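You operate a simulated robot arm through the tools that you are given. There is no shell and no other tool.

You run a simulated two-armed robot. Do the job below in one go: nothing can be reset, and whatever is moved stays where it is left.

## Task
Take the cap off the green jar and lay it down on the top of the steel table. Switch the meter switch on the green bench on. Take the board from the top of the cream table and leave it on top of the brown sheet there. Stack the 41 mm wooden block from the top of the cream table on top of the 34 mm wooden block. Do these in any order.

The check looks at the end state, three seconds after you hand in, the way a careful person would. Anything else that was tipped, shoved, dropped, spilled or broken makes it a failure. Lids that push on must go on centred and level and be pressed home; caps that screw on are set level and turned clockwise until they are tight. Flat cloth is picked up by pressing the open fingertips on it (5 to 10 N) and closing them slowly along it; thin cloth reads only 2 to 8 mm in the jaws.

## Robot
Two 7-joint arms with fingered hands on one trunk, on a base that moves. Base frame: it is fixed to the floor where the robot stands at the start and does not move with it; the origin is under the middle of the robot, x ahead of it, y to its left, z up. Units: mm, degrees, N and s.
The left shoulder is at the start at [34, 170, 1222], the right one opposite. With the tool pointing down near the work surface each hand reaches from about 280 to 760 mm from the robot's upright axis, wherever it stands, measured 20 degrees to its own side. Places, roughly: board [4750, -2000, 750]; brown sheet [4250, -1500, 750]; green jar (6x6x11 cm) [-1700, -700, 900]; meter switch on the green bench [-700, 2500, 800]. Payload 4 kg a hand.
The tool frame of a hand sits at the grasp point between the pads (the TCP): z along the fingers, y along the line on which they close. The tips reach 26 mm beyond it. The gripper opens to 132 mm; its body begins 73 mm behind the TCP. The gripper is a hand of 4 fingers: y runs from the thumb to the fingers, the wrist lies at [0, 0, -224] in the tool frame, and closing takes about 1.5 s.
Orientation is told as [roll, pitch, yaw] about the base's x, y, z axes, in that order, counted from this pose: with the fingers straight down and closing along the base's y, the tool's x points along the base's -x, its y along +y and its z along -z.

## Interface
- The arms move only by the tool drive_tool. It takes "left_targets", "right_targets" or both (then of equal length, played together; a hand with none holds still); each is a list that holds one entry, the list of rows, each a list of 7 numbers: the shift along the tool's x, y, z in units of 150 mm (1.0 is 150 mm), then the turn, a rotation vector about the tool's x, y, z in units of 60 degrees (1.0 is 60 degrees), then the gripper command, from -1 (fully open) to 1 (shut), values between in proportion. In form: [[[x, y, z, ax, ay, az, gripper], ...]]. A call has 1 to 20 rows; each row is the pose to reach, as a shift and turn from the pose commanded when the call began, along the tool's axes at that moment. A call with a number of a shift or a turn outside -1 to 1 is refused whole. A row lasts 0.2 s, in which the tool goes at most 50 mm and 8.6 degrees; a call with a longer step from one row to the next is refused whole, and so is a gripper value outside its range. A pose out of reach is approached as far as the arm can. The call stops where the force on the tool passes 40 N (or 10 N more than at its start, if that is more) or the arm is blocked; 0.2 s more then pass. The fingers move at their own pace (about 45 mm/s each) and stop on an object; they squeeze with about 33 N. The grip force told is the motor's: it shows also when the fingers shut on nothing. Time passes only in rows, and 0.2 s behind the last, so rows that repeat a pose let the fingers close. The reply holds the time, the measured pose of the TCP, the force on the tool along the base axes, the opening and the grip force, in the units named above and with some noise, with the torque about the TCP (base axes, N m) and any sound that the robot's microphone picked up.
- Cameras (640 x 400 px; columns grow to the right, rows downward): "scene" is now at [123.7, 25.2, 1407.1]; the picture's right is [0.09, -1.00, -0.00], its down [-0.53, -0.05, -0.84] and it looks along [0.84, 0.08, -0.54] (base axes); focal length 255 px, centre (320, 200). "left" rides on the left gripper at [-68, 2, -97] in its tool frame; the picture's right is [-0.03, -1.00, 0.00], its down [0.82, -0.02, -0.58] and it looks along [0.58, -0.01, 0.82] (tool axes); focal length 270 px, centre (320, 200). "right" rides on the right gripper at [68, 2, -97] in its tool frame; the picture's right is [-0.03, 1.00, 0.00], its down [-0.82, -0.02, -0.58] and it looks along [-0.58, -0.01, 0.82] (tool axes); focal length 270 px, centre (320, 200). There is no depth. A picture from a camera that has moved, and an enlarged one, comes with that camera's place and axes in the base frame and with its lens. The place of the scene camera against the robot may be out by one fixed shift of up to 25 mm in any direction.
- capture(camera): a new picture of that camera. It takes no simulated time.
- lift_body(by): moves the trunk up (or, below 0, down) by that many mm; the arms and the scene camera ride with it, the base frame stays. It gives what a move gives, with no picture.
- base_move(legs): drives the robot by 1 to 6 legs, each [ahead, turn to the left] in mm and degrees, along the robot's own axes; the way and the turn of a leg run together, so that a leg with both is an arc; at most 1500 mm and 180 degrees a leg. The arms and the cameras ride along, it lands a little off, and it stops where it bumps. It gives what a move gives.
- preshape(shape, hand): the hand has 4 fingers and takes this shape, open, in about a second: jaw (thumb against the fingers, like two jaws); tri (thumb and two fingers); tip (a fingertip pinch); poke (one finger out to press); point (the index stretched); flat (the hand flat); cup (the hand cupped); fist (a fist). The gripper value then closes the fingers along that shape, each until it touches; the sizes above hold for jaw. It gives what a move gives, with no picture.
- turn_head(pan, tilt): turns the head with the scene camera to pan (to the left, within 86 degrees either way) and tilt (down, from -29 to 69), counted from straight ahead of the robot (the tilt from the chest, where the trunk bows). It gives what a move gives.
- zoom(camera, box): a new picture of the part [left, top, right, bottom] of that camera's present view, enlarged. It takes no simulated time.
- hand_in(): hands the job in; it is judged then, once.

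Nothing tells you exact positions but the pictures and the camera data. Unless the task says otherwise, let go and move clear before handing in.

The tools are called by a JSON object that holds its "method" and its "body". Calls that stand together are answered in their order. drive_tool: Moves the arms, as the interface text tells. Its arguments: {"type":"object","properties":{"left_targets":{"type":"array","items":{"type":"array","items":{"type":"array","items":{"type":"number"}}}},"right_targets":{"type":"array","items":{"type":"array","items":{"type":"array","items":{"type":"number"}}}}},"required":[]} The other tools are called the same way: lift_body (by) moves the trunk up or down; preshape (shape, hand) gives the hand a shape; base_move (legs) drives the base; turn_head (pan, tilt) turns the head that bears the scene camera; capture (camera) takes a picture; zoom (camera, box) takes an enlarged picture of a part of a camera's view; hand_in () hands the job in.

At the start:

```text
t: 0.0
left_tool_pos: [570.6, 188.2, 1140.9]
left_tcp_rot: [0.0, 0.1, 0.0]
left_contact_force: [0.9, 0.0, -0.7]
left_moment: [-0.02, -0.06, -0.01]
left_opening: 132.0
left_gripper_force: 0.1
left_shape: jaw
right_tool_pos: [542.8, -188.8, 1180.0]
right_tcp_rot: [-0.1, 0.1, 0.1]
right_contact_force: [-0.3, -0.6, -0.2]
right_moment: [-0.03, -0.02, 0.02]
right_opening: 132.2
right_gripper_force: 0.1
right_shape: jaw
trunk travel left (down, up): [-450.0, 305.0]
robot x, y, heading: [-2.0, -0.4, 0.2]
head pan, tilt (commanded): [5.1, 32.3]
```

scene: 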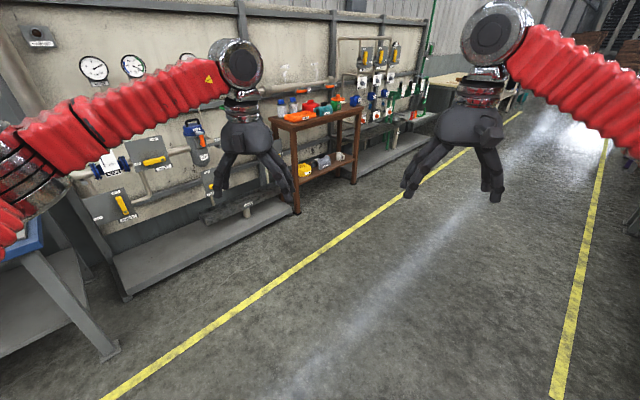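
right: 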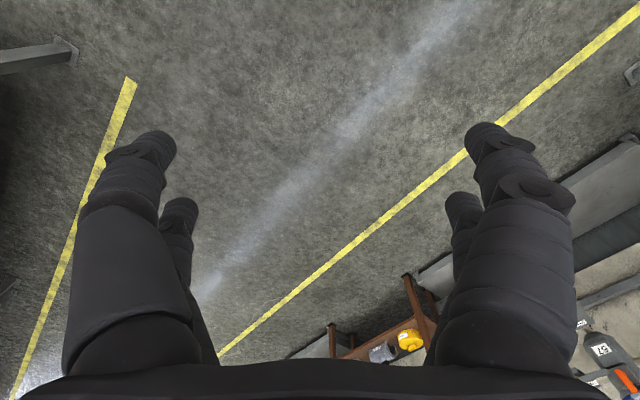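
left: 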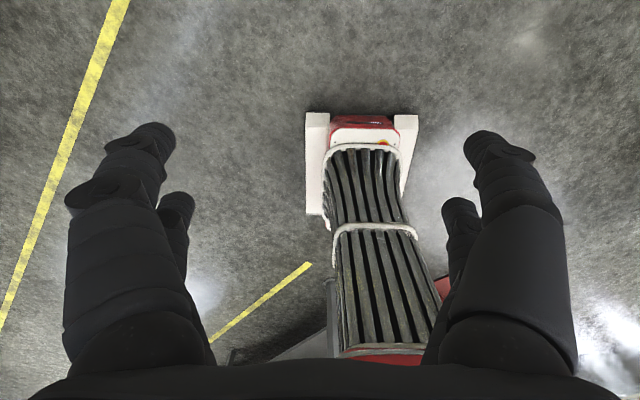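

I see a workshop aisle with a wall of gauges to the left and yellow floor lines; none of the work places are close yet. I'll look around with the head first to map the surroundings.

{"method": "turn_head", "body": {"pan": 80, "tilt": 25}}

{"method": "capture", "body": {"camera": "scene"}}

{"method": "turn_head", "body": {"pan": -80, "tilt": 25}}

{"method": "capture", "body": {"camera": "scene"}}

{"method": "turn_head", "body": {"pan": -20, "tilt": 15}}

{"method": "capture", "body": {"camera": "scene"}}

```text
t: 1.5
left_tool_pos: [572.2, 186.5, 1141.8]
left_tcp_rot: [-0.1, 0.2, 0.0]
left_contact_force: [0.4, 0.2, 0.0]
left_moment: [0.0, -0.01, 0.0]
left_opening: 131.8
left_gripper_force: 0.0
left_shape: jaw
right_tool_pos: [542.1, -189.8, 1180.3]
right_tcp_rot: [0.1, 0.1, 0.0]
right_contact_force: [0.7, 0.2, 1.1]
right_moment: [0.0, -0.02, 0.02]
right_opening: 131.7
right_gripper_force: 0.1
right_shape: jaw
trunk travel left (down, up): [-450.0, 305.0]
robot x, y, heading: [-4.8, -3.7, 0.1]
head pan, tilt (commanded): [80.0, 25.0]
```

```text
taken
camera scene: at [50.7, 107.9, 1418.9], right [0.98, -0.17, 0.0], down [-0.07, -0.42, -0.91], along [0.16, 0.89, -0.42], focal length 255 px, centre (320, 200)
```

scene: 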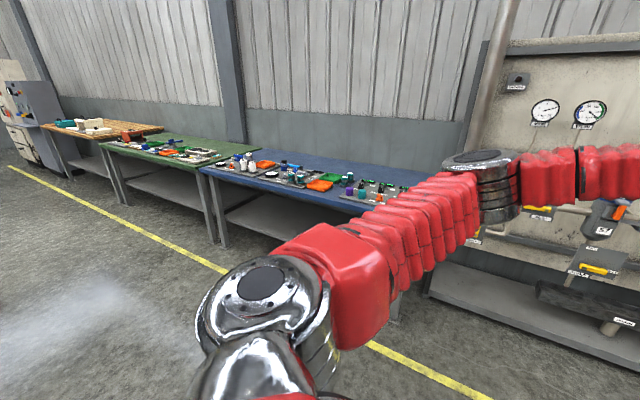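

```text
t: 3.9
left_tool_pos: [571.8, 185.9, 1142.4]
left_tcp_rot: [0.0, 0.1, 0.0]
left_contact_force: [0.2, -0.2, 0.5]
left_moment: [0.0, -0.01, 0.01]
left_opening: 131.9
left_gripper_force: 0.0
left_shape: jaw
right_tool_pos: [542.2, -188.9, 1179.9]
right_tcp_rot: [0.0, 0.1, 0.0]
right_contact_force: [0.6, -0.6, 0.4]
right_moment: [0.0, 0.01, -0.01]
right_opening: 131.8
right_gripper_force: 0.1
right_shape: jaw
trunk travel left (down, up): [-450.0, 305.0]
robot x, y, heading: [-0.1, -0.6, -0.3]
head pan, tilt (commanded): [-80.0, 25.0]
```

```text
taken
camera scene: at [50.7, -73.5, 1418.9], right [-0.98, -0.17, 0.0], down [-0.07, 0.42, -0.91], along [0.16, -0.89, -0.42], focal length 255 px, centre (320, 200)
```

scene: 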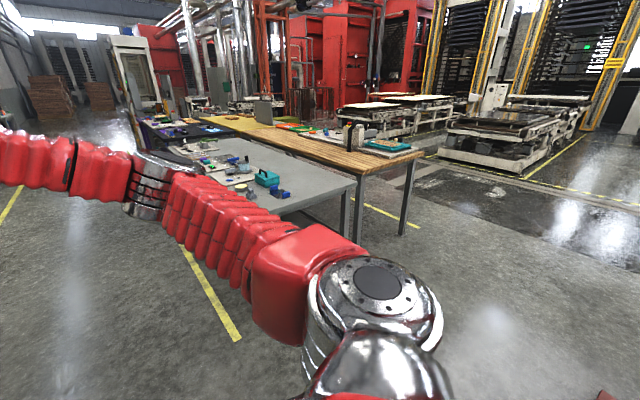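

```text
t: 5.2
left_tool_pos: [571.3, 186.3, 1141.3]
left_tcp_rot: [-0.1, 0.1, 0.0]
left_contact_force: [-0.4, -0.3, -0.8]
left_moment: [-0.03, 0.01, 0.01]
left_opening: 131.6
left_gripper_force: 0.0
left_shape: jaw
right_tool_pos: [542.8, -189.9, 1181.6]
right_tcp_rot: [0.1, 0.0, -0.1]
right_contact_force: [0.1, -0.9, 0.3]
right_moment: [0.03, 0.03, 0.01]
right_opening: 132.0
right_gripper_force: 0.1
right_shape: jaw
trunk travel left (down, up): [-450.0, 305.0]
robot x, y, heading: [3.5, 0.2, 0.1]
head pan, tilt (commanded): [-20.0, 15.0]
```

```text
taken
camera scene: at [122.4, -14.8, 1435.0], right [-0.34, -0.94, 0.0], down [-0.24, 0.09, -0.97], along [0.91, -0.33, -0.26], focal length 255 px, centre (320, 200)
```

scene: 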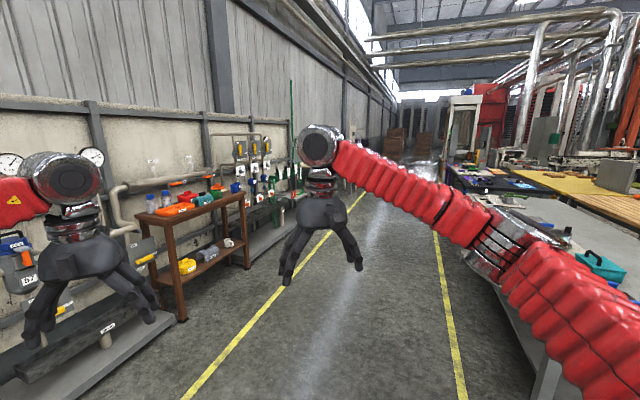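

I see a long wall bench row on the left (the green bench among it) and grey and wood tables to the right. Next I zoom in on each side to map table locations and find the green jar behind me.

{"method": "turn_head", "body": {"pan": -60, "tilt": 15}}

{"method": "zoom", "body": {"camera": "scene", "box": [0, 80, 320, 280]}}

{"method": "zoom", "body": {"camera": "scene", "box": [320, 80, 640, 280]}}

{"method": "base_move", "body": {"legs": [[0, 180]]}}

{"method": "turn_head", "body": {"pan": 0, "tilt": 15}}

{"method": "capture", "body": {"camera": "scene"}}

{"method": "turn_head", "body": {"pan": 50, "tilt": 15}}

{"method": "capture", "body": {"camera": "scene"}}

{"method": "turn_head", "body": {"pan": -50, "tilt": 15}}

{"method": "capture", "body": {"camera": "scene"}}

```text
t: 6.3
left_tool_pos: [571.8, 186.1, 1141.5]
left_tcp_rot: [0.0, 0.0, 0.0]
left_contact_force: [0.3, -0.8, -0.7]
left_moment: [0.0, -0.01, 0.03]
left_opening: 131.8
left_gripper_force: 0.0
left_shape: jaw
right_tool_pos: [540.6, -189.1, 1180.5]
right_tcp_rot: [-0.1, 0.2, 0.0]
right_contact_force: [0.2, 0.7, 0.9]
right_moment: [0.0, 0.03, -0.02]
right_opening: 131.9
right_gripper_force: 0.2
right_shape: jaw
trunk travel left (down, up): [-450.0, 305.0]
robot x, y, heading: [0.0, -1.2, 0.0]
head pan, tilt (commanded): [-60.0, 15.0]
```

```text
2.00 times, centred on (160, 180) of scene
camera zoom: at [81.5, -63.6, 1435.1], right [-0.87, -0.5, 0.0], down [-0.13, 0.22, -0.97], along [0.48, -0.84, -0.26], focal length 510 px, centre (640, 240)
```

zoom: 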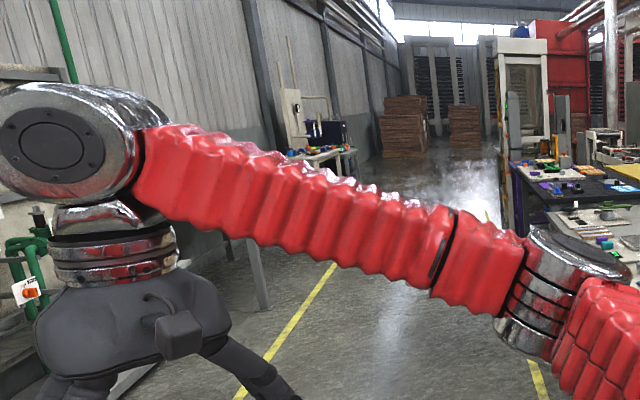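

```text
2.00 times, centred on (480, 180) of scene
camera zoom: at [81.5, -63.6, 1435.1], right [-0.87, -0.5, 0.0], down [-0.13, 0.22, -0.97], along [0.48, -0.84, -0.26], focal length 510 px, centre (0, 240)
```

zoom: 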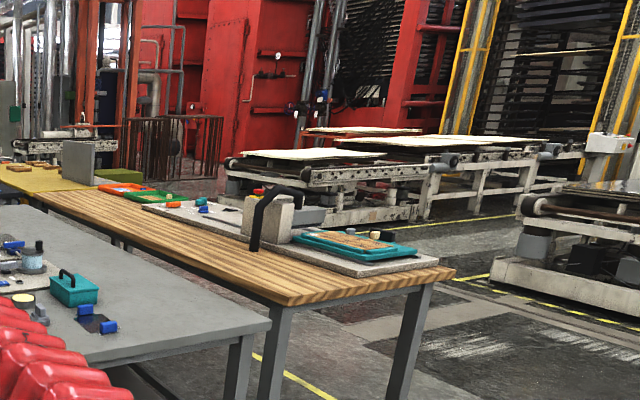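

```text
t: 10.1
left_tool_pos: [169.2, 583.4, 1141.8]
left_tcp_rot: [-0.2, 0.0, 55.8]
left_contact_force: [-0.4, -0.6, 0.1]
left_moment: [-0.02, -0.05, 0.0]
left_opening: 132.2
left_gripper_force: 0.0
left_shape: jaw
right_tool_pos: [463.8, 346.8, 1181.3]
right_tcp_rot: [-0.1, 0.1, 55.8]
right_contact_force: [-1.2, 0.9, 0.3]
right_moment: [-0.07, -0.06, 0.03]
right_opening: 132.0
right_gripper_force: 0.1
right_shape: jaw
trunk travel left (down, up): [-450.0, 305.0]
robot x, y, heading: [55.5, -32.5, 58.2]
head pan, tilt (commanded): [-60.0, 15.0]
stopped in leg 1: the robot was blocked; the commanded pose is now the measured one
```

```text
t: 11.3
left_tool_pos: [173.5, 580.2, 1142.6]
left_tcp_rot: [-0.1, 0.0, 55.8]
left_contact_force: [-0.3, 0.0, 0.1]
left_moment: [-0.01, 0.01, 0.0]
left_opening: 131.7
left_gripper_force: 0.2
left_shape: jaw
right_tool_pos: [468.0, 344.7, 1180.7]
right_tcp_rot: [0.0, 0.1, 55.6]
right_contact_force: [-0.6, 0.1, -1.4]
right_moment: [-0.01, -0.01, 0.0]
right_opening: 132.0
right_gripper_force: 0.1
right_shape: jaw
trunk travel left (down, up): [-450.0, 305.0]
robot x, y, heading: [57.3, -33.9, 58.1]
head pan, tilt (commanded): [0.0, 15.0]
```

```text
taken
camera scene: at [125.5, 86.9, 1435.0], right [0.85, -0.53, 0.0], down [-0.14, -0.22, -0.97], along [0.51, 0.82, -0.26], focal length 255 px, centre (320, 200)
```

scene: 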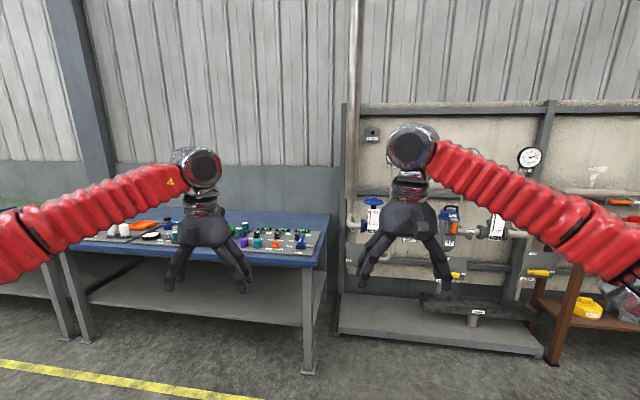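

```text
t: 12.5
left_tool_pos: [173.4, 580.7, 1142.6]
left_tcp_rot: [0.0, 0.0, 55.8]
left_contact_force: [0.2, -0.4, 0.2]
left_moment: [-0.02, 0.05, 0.01]
left_opening: 132.0
left_gripper_force: 0.1
left_shape: jaw
right_tool_pos: [469.1, 345.1, 1181.4]
right_tcp_rot: [0.0, 0.1, 55.7]
right_contact_force: [-0.3, 0.4, 0.6]
right_moment: [-0.02, 0.01, -0.02]
right_opening: 132.2
right_gripper_force: 0.1
right_shape: jaw
trunk travel left (down, up): [-450.0, 305.0]
robot x, y, heading: [53.2, -34.3, 58.2]
head pan, tilt (commanded): [50.0, 15.0]
```

```text
taken
camera scene: at [47.1, 96.3, 1435.1], right [0.95, 0.31, 0.0], down [0.08, -0.25, -0.97], along [-0.3, 0.92, -0.26], focal length 255 px, centre (320, 200)
```

scene: 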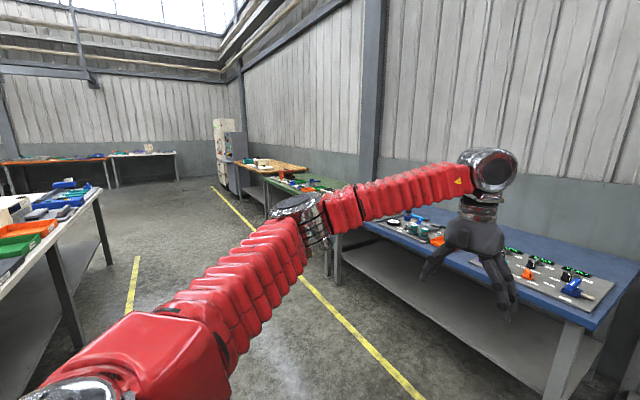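

```text
t: 14.3
left_tool_pos: [172.8, 581.2, 1143.3]
left_tcp_rot: [0.0, 0.0, 55.7]
left_contact_force: [-0.3, 0.1, 0.3]
left_moment: [0.01, 0.01, -0.01]
left_opening: 131.8
left_gripper_force: 0.2
left_shape: jaw
right_tool_pos: [468.0, 344.5, 1181.5]
right_tcp_rot: [0.0, 0.1, 55.7]
right_contact_force: [0.1, -1.0, -0.5]
right_moment: [-0.01, 0.0, 0.0]
right_opening: 132.1
right_gripper_force: 0.1
right_shape: jaw
trunk travel left (down, up): [-450.0, 305.0]
robot x, y, heading: [54.8, -31.8, 58.4]
head pan, tilt (commanded): [-50.0, 15.0]
```

```text
taken
camera scene: at [168.7, 20.9, 1435.1], right [0.14, -0.99, 0.0], down [-0.26, -0.04, -0.97], along [0.96, 0.14, -0.26], focal length 255 px, centre (320, 200)
```

scene: 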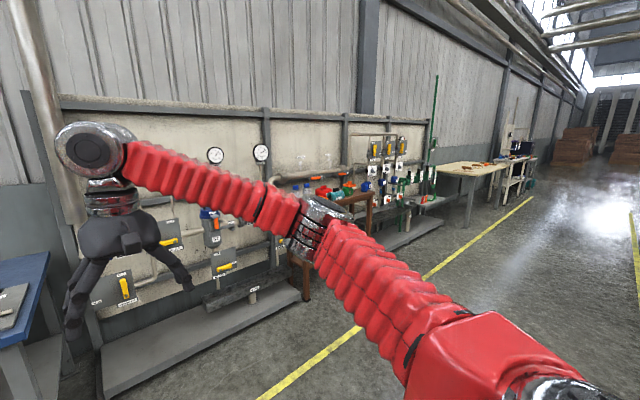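

The turn stopped at 58°, so something near me got in the way. I'll look down around both sides to see what it is before moving again.

{"method": "turn_head", "body": {"pan": 86, "tilt": 45}}

{"method": "capture", "body": {"camera": "scene"}}

{"method": "turn_head", "body": {"pan": -86, "tilt": 45}}

{"method": "capture", "body": {"camera": "scene"}}

{"method": "turn_head", "body": {"pan": -86, "tilt": 10}}

{"method": "capture", "body": {"camera": "scene"}}

{"method": "capture", "body": {"camera": "left"}}

{"method": "capture", "body": {"camera": "right"}}

```text
t: 16.5
left_tool_pos: [172.9, 582.4, 1142.9]
left_tcp_rot: [0.1, 0.1, 55.7]
left_contact_force: [0.5, -0.4, 0.3]
left_moment: [0.0, -0.01, 0.0]
left_opening: 132.2
left_gripper_force: 0.1
left_shape: jaw
right_tool_pos: [467.8, 344.7, 1180.6]
right_tcp_rot: [0.1, 0.1, 55.7]
right_contact_force: [-0.2, -0.2, -0.3]
right_moment: [0.0, 0.0, -0.01]
right_opening: 131.9
right_gripper_force: 0.3
right_shape: jaw
trunk travel left (down, up): [-450.0, 305.0]
robot x, y, heading: [54.2, -33.7, 58.3]
head pan, tilt (commanded): [85.9, 45.0]
```

```text
taken
camera scene: at [10.3, 55.2, 1388.3], right [0.59, 0.81, 0.0], down [0.57, -0.42, -0.71], along [-0.57, 0.41, -0.71], focal length 255 px, centre (320, 200)
```

scene: 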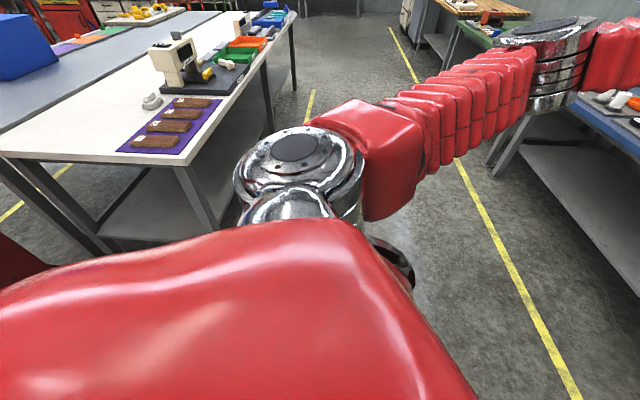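

```text
t: 19.1
left_tool_pos: [173.4, 580.7, 1141.9]
left_tcp_rot: [0.1, 0.0, 55.8]
left_contact_force: [0.7, 0.1, 0.1]
left_moment: [0.0, 0.02, -0.02]
left_opening: 132.3
left_gripper_force: 0.1
left_shape: jaw
right_tool_pos: [467.9, 344.5, 1180.0]
right_tcp_rot: [-0.1, 0.1, 55.7]
right_contact_force: [0.9, 0.5, -0.5]
right_moment: [0.01, 0.0, 0.02]
right_opening: 132.3
right_gripper_force: 0.1
right_shape: jaw
trunk travel left (down, up): [-450.0, 305.0]
robot x, y, heading: [54.8, -31.3, 57.9]
head pan, tilt (commanded): [-85.9, 45.0]
```

```text
taken
camera scene: at [148.2, -30.3, 1388.3], right [-0.47, -0.89, 0.0], down [-0.63, 0.33, -0.71], along [0.63, -0.33, -0.71], focal length 255 px, centre (320, 200)
```

scene: 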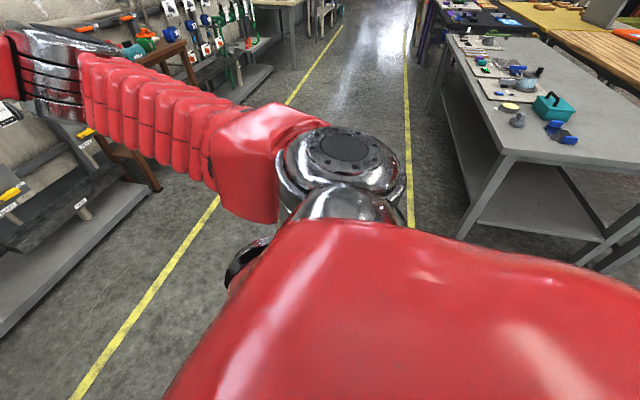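

```text
t: 20.1
left_tool_pos: [172.6, 580.2, 1142.9]
left_tcp_rot: [-0.1, 0.1, 55.7]
left_contact_force: [-0.1, -1.5, 0.5]
left_moment: [-0.01, 0.0, 0.02]
left_opening: 131.9
left_gripper_force: 0.1
left_shape: jaw
right_tool_pos: [467.9, 345.7, 1181.1]
right_tcp_rot: [0.1, 0.1, 55.7]
right_contact_force: [0.3, -0.5, 0.4]
right_moment: [0.02, 0.01, -0.04]
right_opening: 131.9
right_gripper_force: 0.0
right_shape: jaw
trunk travel left (down, up): [-450.0, 305.0]
robot x, y, heading: [55.4, -35.7, 58.2]
head pan, tilt (commanded): [-85.9, 10.0]
```

```text
taken
camera scene: at [158.5, -35.8, 1443.2], right [-0.47, -0.88, 0.0], down [-0.15, 0.08, -0.98], along [0.87, -0.46, -0.17], focal length 255 px, centre (320, 200)
```

scene: 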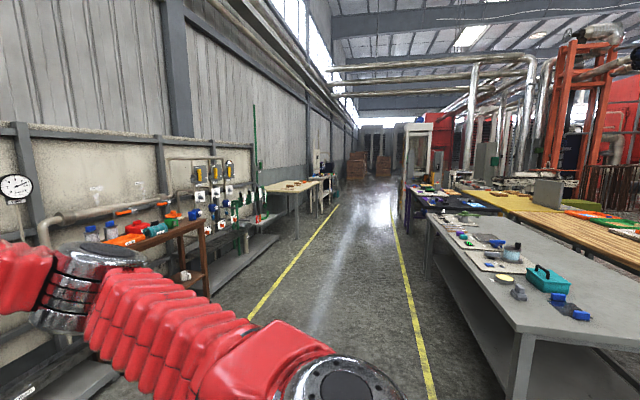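

```text
taken
camera left: at [210.3, 637.0, 1239.7], right [0.84, -0.54, 0.0], down [-0.44, -0.69, 0.58], along [-0.31, -0.49, -0.82], focal length 270 px, centre (320, 200)
```

left: 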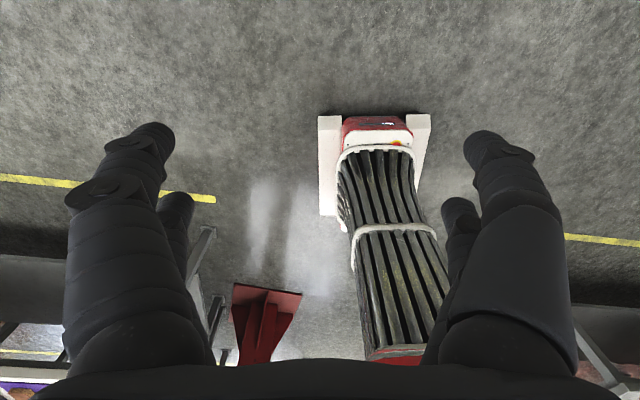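

```text
taken
camera right: at [428.9, 288.1, 1277.9], right [-0.81, 0.58, 0.0], down [0.48, 0.66, 0.58], along [0.34, 0.47, -0.82], focal length 270 px, centre (320, 200)
```

right: 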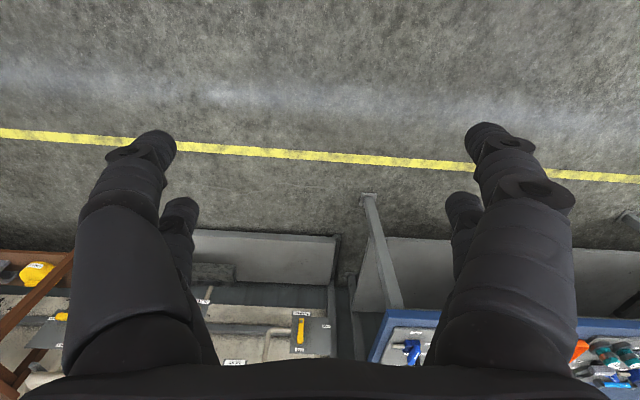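

Nothing obvious touches me: a light table lies to my back left, a grey table to my right, blue and green benches along the wall, and the hall runs about 40° off the base frame. I'll try driving a little ahead and then a small turn to find out what blocked me.

{"method": "base_move", "body": {"legs": [[120, 0]]}}

{"method": "turn_head", "body": {"pan": 86, "tilt": 65}}

{"method": "capture", "body": {"camera": "scene"}}

{"method": "capture", "body": {"camera": "left"}}

```text
t: 21.3
left_tool_pos: [240.1, 686.7, 1141.0]
left_tcp_rot: [0.0, 0.2, 55.7]
left_contact_force: [0.8, 0.1, 0.8]
left_moment: [-0.05, 0.04, 0.0]
left_opening: 131.9
left_gripper_force: 0.1
left_shape: jaw
right_tool_pos: [535.0, 450.4, 1179.5]
right_tcp_rot: [-0.1, 0.1, 55.6]
right_contact_force: [0.1, 0.5, -0.6]
right_moment: [-0.03, 0.03, 0.0]
right_opening: 132.0
right_gripper_force: 0.0
right_shape: jaw
trunk travel left (down, up): [-450.0, 305.0]
robot x, y, heading: [119.2, 72.7, 58.1]
head pan, tilt (commanded): [-85.9, 10.0]
```

```text
t: 23.9
left_tool_pos: [237.6, 684.8, 1143.7]
left_tcp_rot: [0.0, -0.1, 55.7]
left_contact_force: [-1.1, 0.5, -0.1]
left_moment: [0.02, -0.02, -0.02]
left_opening: 131.7
left_gripper_force: 0.1
left_shape: jaw
right_tool_pos: [533.5, 448.7, 1182.0]
right_tcp_rot: [0.1, 0.0, 55.7]
right_contact_force: [0.7, -0.3, -0.6]
right_moment: [0.04, -0.03, 0.04]
right_opening: 132.2
right_gripper_force: 0.1
right_shape: jaw
trunk travel left (down, up): [-450.0, 305.0]
robot x, y, heading: [123.3, 71.5, 58.2]
head pan, tilt (commanded): [85.9, 65.0]
```

```text
taken
camera scene: at [91.6, 147.2, 1363.3], right [0.59, 0.81, 0.0], down [0.73, -0.53, -0.42], along [-0.34, 0.25, -0.91], focal length 255 px, centre (320, 200)
```

scene: 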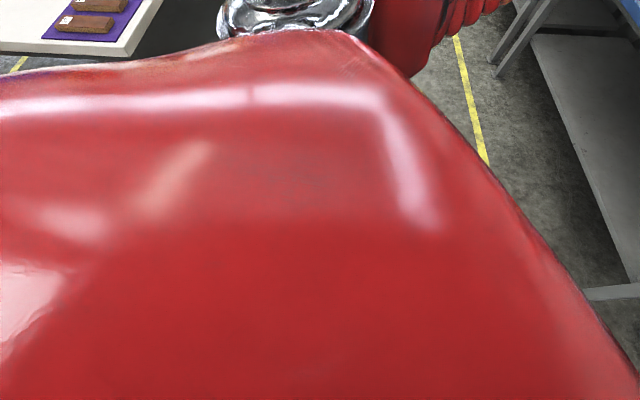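

```text
taken
camera left: at [275.5, 740.9, 1240.1], right [0.84, -0.54, 0.0], down [-0.44, -0.69, 0.58], along [-0.31, -0.49, -0.82], focal length 270 px, centre (320, 200)
```

left: 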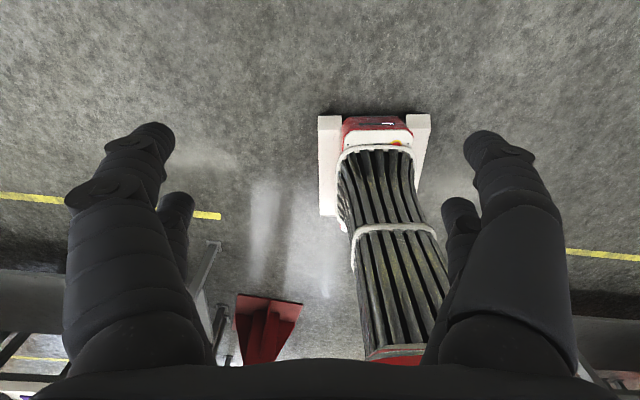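

I moved ahead freely, and a short red stand is visible on the floor a metre behind. Now a small left turn to test.

{"method": "base_move", "body": {"legs": [[0, 45]]}}

{"method": "turn_head", "body": {"pan": 60, "tilt": 30}}

{"method": "capture", "body": {"camera": "scene"}}

{"method": "capture", "body": {"camera": "left"}}

```text
t: 26.6
left_tool_pos: [-224.5, 594.7, 1143.2]
left_tcp_rot: [0.0, 0.1, 99.9]
left_contact_force: [-0.3, -0.5, 0.8]
left_moment: [-0.01, 0.01, 0.02]
left_opening: 132.0
left_gripper_force: 0.1
left_shape: jaw
right_tool_pos: [152.3, 631.5, 1181.0]
right_tcp_rot: [0.0, 0.1, 99.9]
right_contact_force: [0.0, 0.4, -0.2]
right_moment: [-0.02, -0.03, 0.0]
right_opening: 131.8
right_gripper_force: 0.0
right_shape: jaw
trunk travel left (down, up): [-450.0, 305.0]
robot x, y, heading: [168.1, 79.8, 102.3]
head pan, tilt (commanded): [85.9, 65.0]
```

```text
t: 27.6
left_tool_pos: [-227.0, 593.0, 1142.1]
left_tcp_rot: [-0.1, 0.0, 99.9]
left_contact_force: [0.2, -0.4, -0.4]
left_moment: [0.01, -0.05, -0.02]
left_opening: 131.9
left_gripper_force: 0.1
left_shape: jaw
right_tool_pos: [149.5, 629.8, 1181.5]
right_tcp_rot: [-0.2, 0.1, 99.9]
right_contact_force: [-0.4, -0.4, -0.5]
right_moment: [0.03, -0.01, -0.02]
right_opening: 131.7
right_gripper_force: 0.1
right_shape: jaw
trunk travel left (down, up): [-450.0, 305.0]
robot x, y, heading: [161.1, 82.0, 102.1]
head pan, tilt (commanded): [60.0, 30.0]
```

```text
taken
camera scene: at [76.6, 153.3, 1410.6], right [0.3, 0.95, 0.0], down [0.48, -0.15, -0.86], along [-0.82, 0.26, -0.5], focal length 255 px, centre (320, 200)
```

scene: 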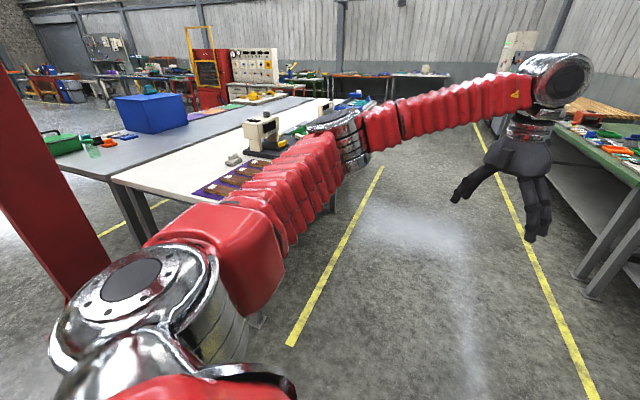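

```text
taken
camera left: at [-239.8, 659.2, 1240.2], right [0.98, 0.2, 0.0], down [0.16, -0.8, 0.58], along [0.12, -0.57, -0.82], focal length 270 px, centre (320, 200)
```

left: 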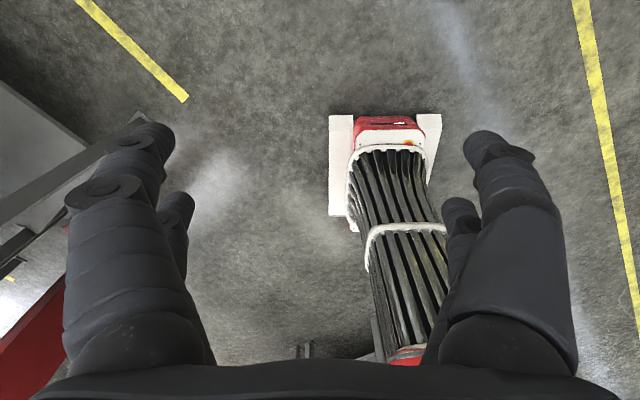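

A tall red pillar stands to the back left, and the jar's table (grey, with a blue box) is beyond the white table; the jar should be near pixel (90,150). I zoom there and at the green bench on the right.

{"method": "zoom", "body": {"camera": "scene", "box": [20, 80, 180, 180]}}

{"method": "zoom", "body": {"camera": "scene", "box": [520, 80, 640, 180]}}

{"method": "zoom", "body": {"camera": "scene", "box": [160, 60, 400, 210]}}

```text
4.00 times, centred on (100, 130) of scene
camera zoom: at [76.6, 153.3, 1410.6], right [0.3, 0.95, 0.0], down [0.48, -0.15, -0.86], along [-0.82, 0.26, -0.5], focal length 1020 px, centre (1200, 480)
```

zoom: 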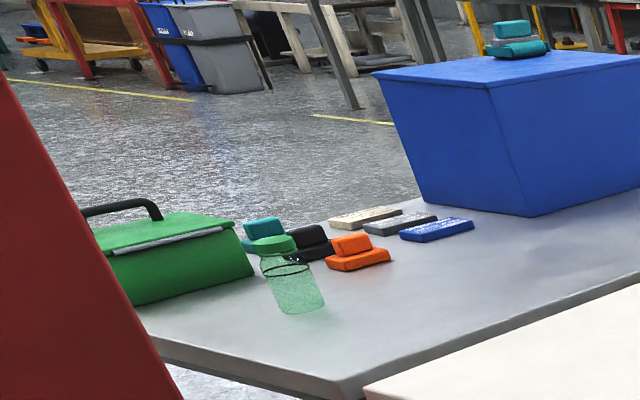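

```text
4.00 times, centred on (580, 130) of scene
camera zoom: at [76.6, 153.3, 1410.6], right [0.3, 0.95, 0.0], down [0.48, -0.15, -0.86], along [-0.82, 0.26, -0.5], focal length 1020 px, centre (-720, 480)
```

zoom: 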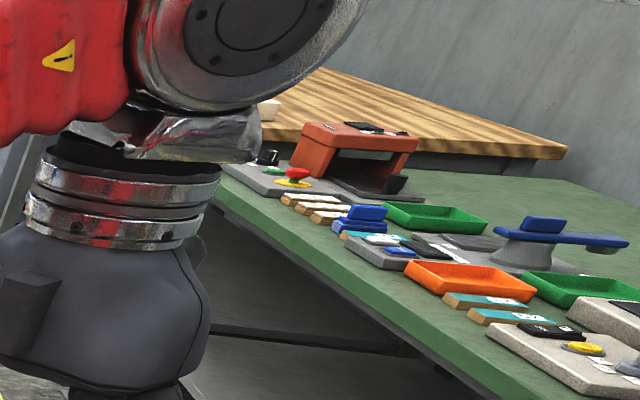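

```text
2.67 times, centred on (280, 135) of scene
camera zoom: at [76.6, 153.3, 1410.6], right [0.3, 0.95, 0.0], down [0.48, -0.15, -0.86], along [-0.82, 0.26, -0.5], focal length 680 px, centre (427, 373)
```

zoom: 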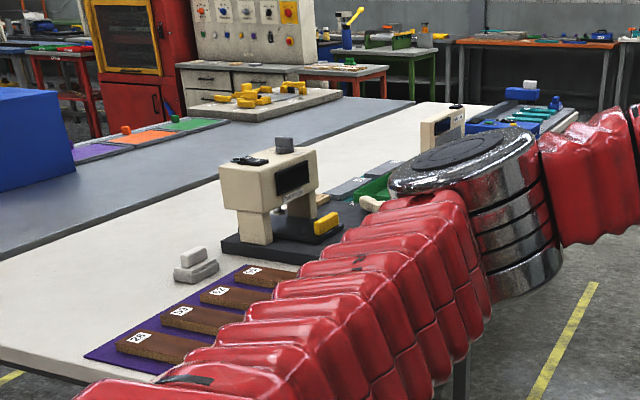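

The jar is a clear green jar with a green cap on the grey steel table near its end, just past the red pillar. I'll turn toward that end direction, back off from the pillar and then drive around into the gap.

{"method": "base_move", "body": {"legs": [[0, 37.5], [-370, 0]]}}

{"method": "turn_head", "body": {"pan": 40, "tilt": 20}}

{"method": "capture", "body": {"camera": "scene"}}

{"method": "turn_head", "body": {"pan": 86, "tilt": 20}}

{"method": "capture", "body": {"camera": "scene"}}

```text
t: 30.5
left_tool_pos: [-434.8, 229.0, 1147.7]
left_tcp_rot: [-0.1, -0.3, 136.8]
left_contact_force: [-0.4, -1.1, 1.0]
left_moment: [0.18, -0.1, 0.01]
left_opening: 132.1
left_gripper_force: 0.0
left_shape: jaw
right_tool_pos: [-157.5, 483.4, 1186.7]
right_tcp_rot: [-0.4, -0.3, 136.8]
right_contact_force: [1.0, -2.7, 0.8]
right_moment: [0.16, -0.05, -0.01]
right_opening: 132.0
right_gripper_force: 0.0
right_shape: jaw
trunk travel left (down, up): [-450.0, 305.0]
robot x, y, heading: [208.0, 94.7, 136.4]
head pan, tilt (commanded): [60.0, 30.0]
stopped in leg 2: the robot was blocked; the commanded pose is now the measured one
```

```text
t: 31.3
left_tool_pos: [-434.9, 239.0, 1144.9]
left_tcp_rot: [0.0, 0.0, 136.6]
left_contact_force: [-0.2, -0.9, 0.3]
left_moment: [0.01, 0.02, 0.0]
left_opening: 132.2
left_gripper_force: 0.0
left_shape: jaw
right_tool_pos: [-157.4, 493.9, 1182.7]
right_tcp_rot: [-0.1, 0.2, 136.7]
right_contact_force: [-1.2, -0.5, 0.2]
right_moment: [0.0, -0.03, 0.01]
right_opening: 132.1
right_gripper_force: 0.1
right_shape: jaw
trunk travel left (down, up): [-450.0, 305.0]
robot x, y, heading: [210.4, 93.0, 137.2]
head pan, tilt (commanded): [40.0, 20.0]
```

```text
taken
camera scene: at [99.9, 134.0, 1426.8], right [0.05, 1.0, 0.0], down [0.34, -0.02, -0.94], along [-0.94, 0.05, -0.34], focal length 255 px, centre (320, 200)
```

scene: 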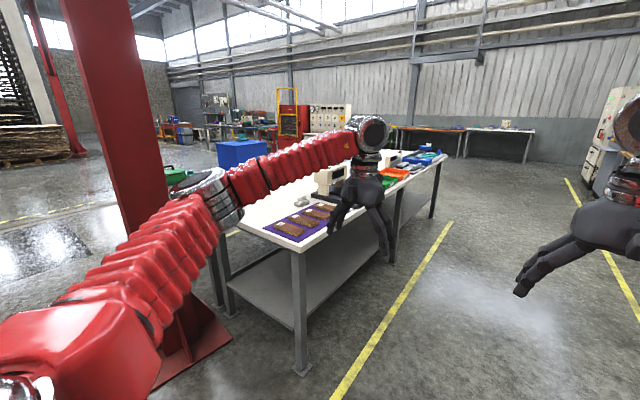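

```text
t: 32.5
left_tool_pos: [-433.6, 239.0, 1145.1]
left_tcp_rot: [0.1, 0.0, 136.5]
left_contact_force: [0.5, -0.3, 0.4]
left_moment: [0.01, 0.01, 0.04]
left_opening: 132.0
left_gripper_force: 0.0
left_shape: jaw
right_tool_pos: [-157.5, 494.2, 1184.1]
right_tcp_rot: [0.0, 0.0, 136.6]
right_contact_force: [0.6, 0.9, 0.3]
right_moment: [0.03, 0.01, 0.01]
right_opening: 132.0
right_gripper_force: 0.1
right_shape: jaw
trunk travel left (down, up): [-450.0, 305.0]
robot x, y, heading: [211.2, 94.0, 137.0]
head pan, tilt (commanded): [85.9, 20.0]
```

```text
taken
camera scene: at [125.7, 66.5, 1427.0], right [-0.68, 0.73, 0.0], down [0.25, 0.23, -0.94], along [-0.69, -0.64, -0.34], focal length 255 px, centre (320, 200)
```

scene: 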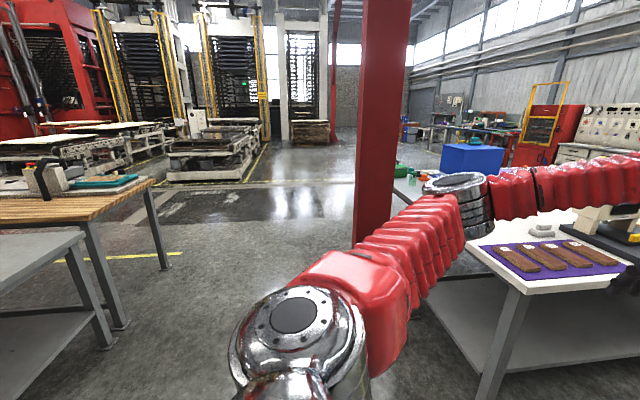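

Backing up was blocked at once, so something low stands close behind me that I can't see. I'll drive ahead along the free aisle, then turn right and look back at that spot.

{"method": "base_move", "body": {"legs": [[700, 0], [0, -90]]}}

{"method": "turn_head", "body": {"pan": -86, "tilt": 30}}

{"method": "capture", "body": {"camera": "scene"}}

{"method": "turn_head", "body": {"pan": 30, "tilt": 30}}

{"method": "capture", "body": {"camera": "scene"}}

```text
t: 39.2
left_tool_pos: [-519.5, 1216.6, 1146.3]
left_tcp_rot: [0.2, 0.0, 78.4]
left_contact_force: [1.1, 0.9, 0.4]
left_moment: [-0.05, 0.07, -0.04]
left_opening: 132.1
left_gripper_force: 0.0
left_shape: jaw
right_tool_pos: [-156.1, 1112.2, 1182.6]
right_tcp_rot: [0.2, 0.1, 78.2]
right_contact_force: [0.9, 0.1, 0.0]
right_moment: [0.0, 0.12, 0.0]
right_opening: 132.1
right_gripper_force: 0.0
right_shape: jaw
trunk travel left (down, up): [-450.0, 305.0]
robot x, y, heading: [-369.7, 600.7, 75.9]
head pan, tilt (commanded): [85.9, 20.0]
stopped in leg 2: the robot was blocked; the commanded pose is now the measured one
```

```text
t: 41.8
left_tool_pos: [-523.7, 1215.0, 1146.0]
left_tcp_rot: [0.1, -0.1, 78.4]
left_contact_force: [0.4, 0.0, 0.6]
left_moment: [0.01, -0.01, 0.03]
left_opening: 131.8
left_gripper_force: 0.1
left_shape: jaw
right_tool_pos: [-160.7, 1112.4, 1183.0]
right_tcp_rot: [0.0, 0.2, 78.3]
right_contact_force: [-0.1, -0.1, 0.7]
right_moment: [0.0, 0.04, -0.02]
right_opening: 132.1
right_gripper_force: 0.1
right_shape: jaw
trunk travel left (down, up): [-450.0, 305.0]
robot x, y, heading: [-370.4, 600.0, 75.9]
head pan, tilt (commanded): [-85.9, 30.0]
```

```text
taken
camera scene: at [-267.5, 628.7, 1410.9], right [-0.17, -0.99, 0.0], down [-0.49, 0.08, -0.87], along [0.85, -0.15, -0.5], focal length 255 px, centre (320, 200)
```

scene: 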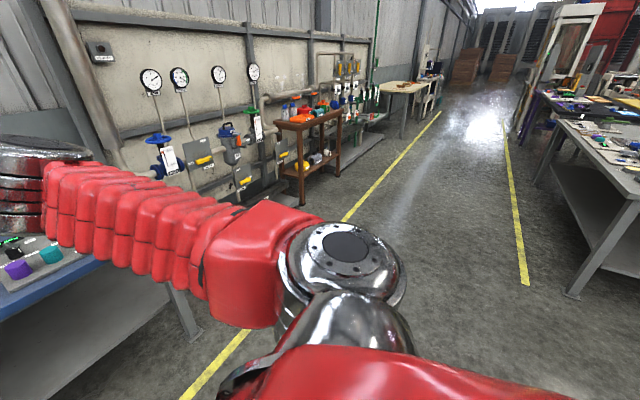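

```text
t: 43.7
left_tool_pos: [-525.3, 1215.2, 1145.2]
left_tcp_rot: [0.1, 0.1, 78.4]
left_contact_force: [-0.4, -0.1, -0.1]
left_moment: [-0.01, -0.01, 0.01]
left_opening: 131.9
left_gripper_force: 0.0
left_shape: jaw
right_tool_pos: [-160.5, 1112.1, 1185.1]
right_tcp_rot: [0.0, 0.1, 78.3]
right_contact_force: [-0.1, 0.0, 0.3]
right_moment: [0.01, 0.02, 0.03]
right_opening: 132.0
right_gripper_force: 0.1
right_shape: jaw
trunk travel left (down, up): [-450.0, 305.0]
robot x, y, heading: [-369.4, 599.0, 76.1]
head pan, tilt (commanded): [30.0, 30.0]
```

```text
taken
camera scene: at [-381.5, 731.1, 1410.8], right [0.96, 0.28, 0.0], down [0.14, -0.48, -0.87], along [-0.24, 0.83, -0.5], focal length 255 px, centre (320, 200)
```

scene: 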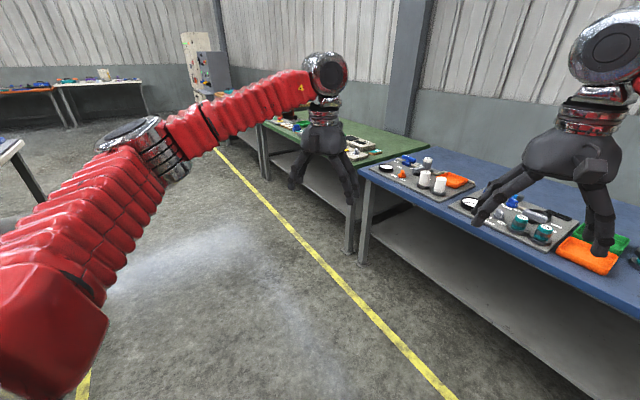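

Each block came after roughly 60° of turning, so it looks like drift in turns rather than a real obstacle; the green bench is now ahead-left. I'll use smaller turns and head diagonally for the green bench to do the meter switch first.

{"method": "base_move", "body": {"legs": [[0, 35]]}}

{"method": "turn_head", "body": {"pan": 0, "tilt": 25}}

{"method": "capture", "body": {"camera": "scene"}}

```text
t: 46.0
left_tool_pos: [-849.2, 1017.2, 1145.9]
left_tcp_rot: [0.2, 0.0, 113.3]
left_contact_force: [-0.2, 0.2, -0.5]
left_moment: [-0.03, -0.02, -0.03]
left_opening: 132.1
left_gripper_force: 0.0
left_shape: jaw
right_tool_pos: [-494.1, 1140.6, 1184.2]
right_tcp_rot: [0.0, 0.1, 113.2]
right_contact_force: [-0.2, 0.2, 0.3]
right_moment: [0.01, -0.01, 0.01]
right_opening: 132.1
right_gripper_force: 0.1
right_shape: jaw
trunk travel left (down, up): [-450.0, 305.0]
robot x, y, heading: [-338.9, 615.4, 110.9]
head pan, tilt (commanded): [30.0, 30.0]
```

```text
t: 47.0
left_tool_pos: [-852.0, 1016.5, 1146.6]
left_tcp_rot: [0.1, -0.1, 113.4]
left_contact_force: [-0.9, 0.1, -0.9]
left_moment: [-0.01, -0.06, 0.01]
left_opening: 132.2
left_gripper_force: 0.0
left_shape: jaw
right_tool_pos: [-494.5, 1141.1, 1184.6]
right_tcp_rot: [0.0, 0.2, 113.2]
right_contact_force: [-0.3, -0.8, -0.7]
right_moment: [-0.01, 0.01, -0.03]
right_opening: 131.9
right_gripper_force: 0.0
right_shape: jaw
trunk travel left (down, up): [-450.0, 305.0]
robot x, y, heading: [-334.7, 612.1, 111.1]
head pan, tilt (commanded): [0.0, 25.0]
```

```text
taken
camera scene: at [-374.1, 744.5, 1418.8], right [0.93, 0.36, 0.0], down [0.15, -0.4, -0.91], along [-0.32, 0.85, -0.42], focal length 255 px, centre (320, 200)
```

scene: 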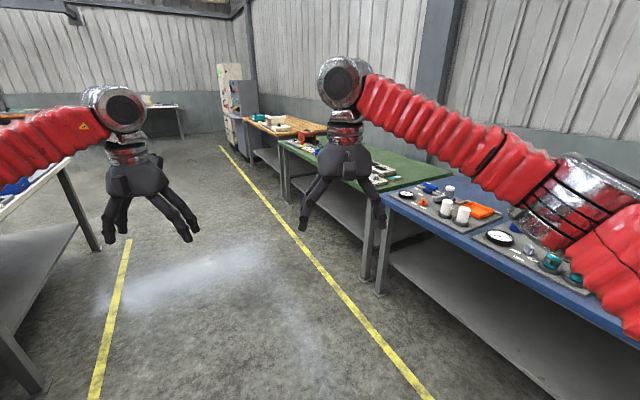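

The turn worked and I now face along the benches; the meter switch should be around pixel (365,174), on the green bench. I'll zoom there, then drive closer.

{"method": "zoom", "body": {"camera": "scene", "box": [270, 110, 470, 235]}}

{"method": "base_move", "body": {"legs": [[900, 0]]}}

{"method": "turn_head", "body": {"pan": -30, "tilt": 35}}

{"method": "capture", "body": {"camera": "scene"}}

```text
3.20 times, centred on (370, 172) of scene
camera zoom: at [-374.1, 744.5, 1418.8], right [0.93, 0.36, 0.0], down [0.15, -0.4, -0.91], along [-0.32, 0.85, -0.42], focal length 816 px, centre (160, 288)
```

zoom: 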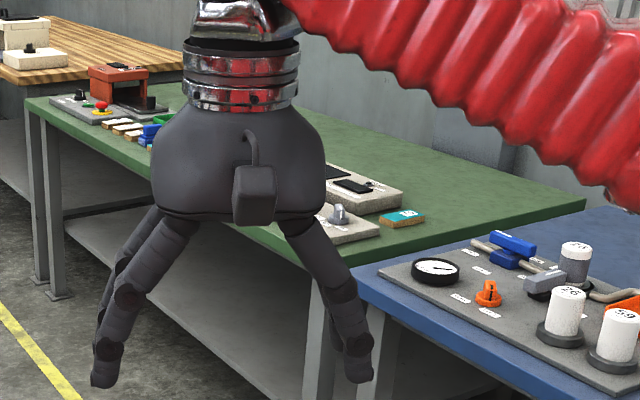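

```text
t: 51.8
left_tool_pos: [-1167.8, 1865.2, 1146.7]
left_tcp_rot: [0.2, 0.0, 113.0]
left_contact_force: [0.2, 0.6, 0.1]
left_moment: [0.01, 0.02, 0.0]
left_opening: 131.9
left_gripper_force: 0.0
left_shape: jaw
right_tool_pos: [-810.0, 1986.2, 1183.9]
right_tcp_rot: [0.0, 0.1, 112.8]
right_contact_force: [0.6, 0.6, -0.5]
right_moment: [0.0, 0.01, 0.03]
right_opening: 131.9
right_gripper_force: 0.0
right_shape: jaw
trunk travel left (down, up): [-450.0, 305.0]
robot x, y, heading: [-655.7, 1458.2, 110.6]
head pan, tilt (commanded): [0.0, 25.0]
```

```text
t: 52.7
left_tool_pos: [-1168.4, 1863.4, 1146.5]
left_tcp_rot: [0.1, 0.0, 112.9]
left_contact_force: [-0.4, -0.5, -0.8]
left_moment: [0.0, 0.04, -0.01]
left_opening: 132.1
left_gripper_force: 0.1
left_shape: jaw
right_tool_pos: [-809.6, 1984.8, 1184.9]
right_tcp_rot: [0.0, 0.0, 112.8]
right_contact_force: [0.2, -0.3, 0.3]
right_moment: [-0.02, -0.03, 0.02]
right_opening: 132.2
right_gripper_force: 0.0
right_shape: jaw
trunk travel left (down, up): [-450.0, 305.0]
robot x, y, heading: [-656.6, 1456.1, 110.6]
head pan, tilt (commanded): [-30.0, 35.0]
```

```text
taken
camera scene: at [-645.1, 1589.3, 1403.1], right [0.99, -0.16, 0.0], down [-0.09, -0.57, -0.82], along [0.13, 0.81, -0.57], focal length 255 px, centre (320, 200)
```

scene: 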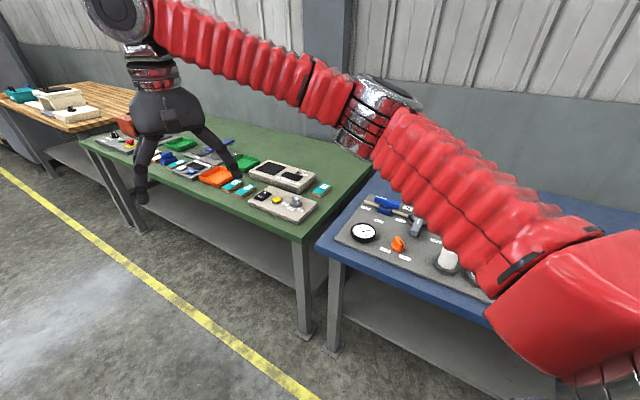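

{"method": "zoom", "body": {"camera": "scene", "box": [190, 130, 350, 230]}}

{"method": "zoom", "body": {"camera": "scene", "box": [80, 110, 240, 210]}}

```text
4.00 times, centred on (270, 180) of scene
camera zoom: at [-645.1, 1589.3, 1403.1], right [0.99, -0.16, 0.0], down [-0.09, -0.57, -0.82], along [0.13, 0.81, -0.57], focal length 1020 px, centre (520, 280)
```

zoom: 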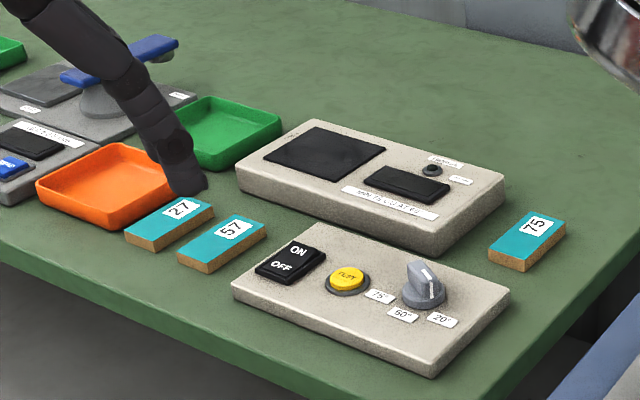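

```text
4.00 times, centred on (160, 160) of scene
camera zoom: at [-645.1, 1589.3, 1403.1], right [0.99, -0.16, 0.0], down [-0.09, -0.57, -0.82], along [0.13, 0.81, -0.57], focal length 1020 px, centre (960, 360)
```

zoom: 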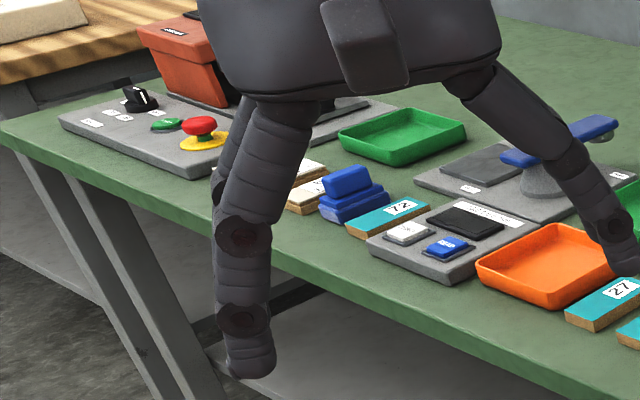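

The beige panel with the black ON/OFF rocker, in front of the meter on the green bench, is the meter switch, at about (-744, 2518, 800). I'll drive on and turn to face the bench in small steps.

{"method": "base_move", "body": {"legs": [[560, 0]]}}

{"method": "base_move", "body": {"legs": [[0, -31]]}}

{"method": "base_move", "body": {"legs": [[0, -30]]}}

{"method": "turn_head", "body": {"pan": 25, "tilt": 55}}

{"method": "capture", "body": {"camera": "scene"}}

{"method": "capture", "body": {"camera": "left"}}

```text
t: 56.0
left_tool_pos: [-1370.9, 2389.6, 1146.5]
left_tcp_rot: [0.2, 0.0, 113.3]
left_contact_force: [-0.1, -0.5, -0.4]
left_moment: [-0.02, 0.0, -0.01]
left_opening: 132.1
left_gripper_force: 0.1
left_shape: jaw
right_tool_pos: [-1012.5, 2513.0, 1184.6]
right_tcp_rot: [0.0, 0.1, 113.2]
right_contact_force: [0.4, 0.4, -0.1]
right_moment: [-0.02, 0.01, 0.0]
right_opening: 132.2
right_gripper_force: 0.0
right_shape: jaw
trunk travel left (down, up): [-450.0, 305.0]
robot x, y, heading: [-857.5, 1988.3, 111.0]
head pan, tilt (commanded): [-30.0, 35.0]
```

```text
t: 58.1
left_tool_pos: [-1088.8, 2599.2, 1147.4]
left_tcp_rot: [0.0, 0.0, 82.4]
left_contact_force: [0.1, 0.3, 0.3]
left_moment: [-0.01, -0.01, 0.06]
left_opening: 132.0
left_gripper_force: 0.1
left_shape: jaw
right_tool_pos: [-718.4, 2520.8, 1185.0]
right_tcp_rot: [0.0, 0.1, 82.2]
right_contact_force: [0.4, 0.4, 0.0]
right_moment: [0.04, 0.03, 0.0]
right_opening: 132.3
right_gripper_force: 0.0
right_shape: jaw
trunk travel left (down, up): [-450.0, 305.0]
robot x, y, heading: [-883.0, 1995.1, 80.0]
head pan, tilt (commanded): [-30.0, 35.0]
```

```text
t: 60.1
left_tool_pos: [-752.8, 2618.1, 1147.6]
left_tcp_rot: [0.0, 0.0, 51.9]
left_contact_force: [0.4, 0.1, -0.8]
left_moment: [0.05, -0.01, -0.01]
left_opening: 132.0
left_gripper_force: 0.0
left_shape: jaw
right_tool_pos: [-474.9, 2362.8, 1185.3]
right_tcp_rot: [0.0, 0.2, 51.8]
right_contact_force: [0.4, -0.6, 0.3]
right_moment: [-0.02, -0.03, 0.0]
right_opening: 131.9
right_gripper_force: 0.1
right_shape: jaw
trunk travel left (down, up): [-450.0, 305.0]
robot x, y, heading: [-912.1, 2013.3, 50.1]
head pan, tilt (commanded): [-30.0, 35.0]
```

```text
t: 61.4
left_tool_pos: [-754.4, 2617.1, 1148.4]
left_tcp_rot: [0.0, -0.2, 51.9]
left_contact_force: [-0.1, 0.2, -0.3]
left_moment: [-0.04, -0.01, 0.01]
left_opening: 132.1
left_gripper_force: 0.0
left_shape: jaw
right_tool_pos: [-474.8, 2363.0, 1187.1]
right_tcp_rot: [0.0, 0.0, 51.8]
right_contact_force: [0.5, 0.3, -0.1]
right_moment: [-0.01, -0.01, 0.01]
right_opening: 132.0
right_gripper_force: 0.1
right_shape: jaw
trunk travel left (down, up): [-450.0, 305.0]
robot x, y, heading: [-912.5, 2017.0, 50.1]
head pan, tilt (commanded): [25.0, 55.0]
```

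```text
taken
camera scene: at [-870.1, 2125.4, 1374.8], right [0.97, -0.26, 0.0], down [-0.21, -0.79, -0.57], along [0.15, 0.55, -0.82], focal length 255 px, centre (320, 200)
```

scene: 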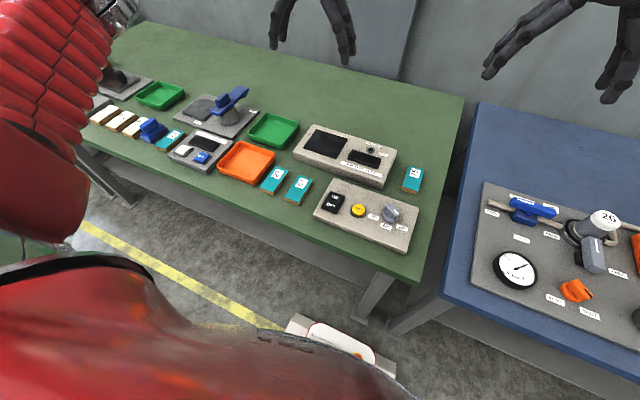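

```text
taken
camera left: at [-713.6, 2671.0, 1245.7], right [0.8, -0.6, 0.0], down [-0.49, -0.66, 0.58], along [-0.34, -0.46, -0.82], focal length 270 px, centre (320, 200)
```

left: 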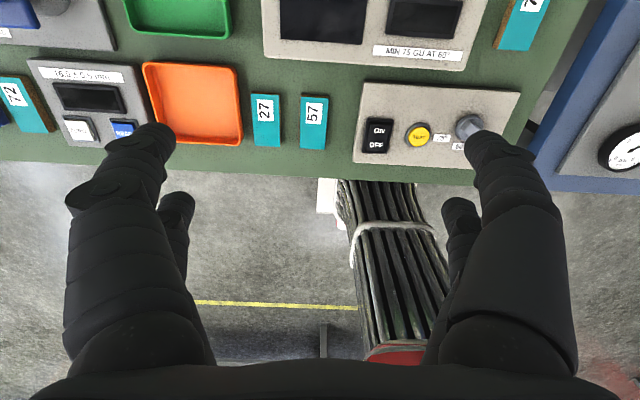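

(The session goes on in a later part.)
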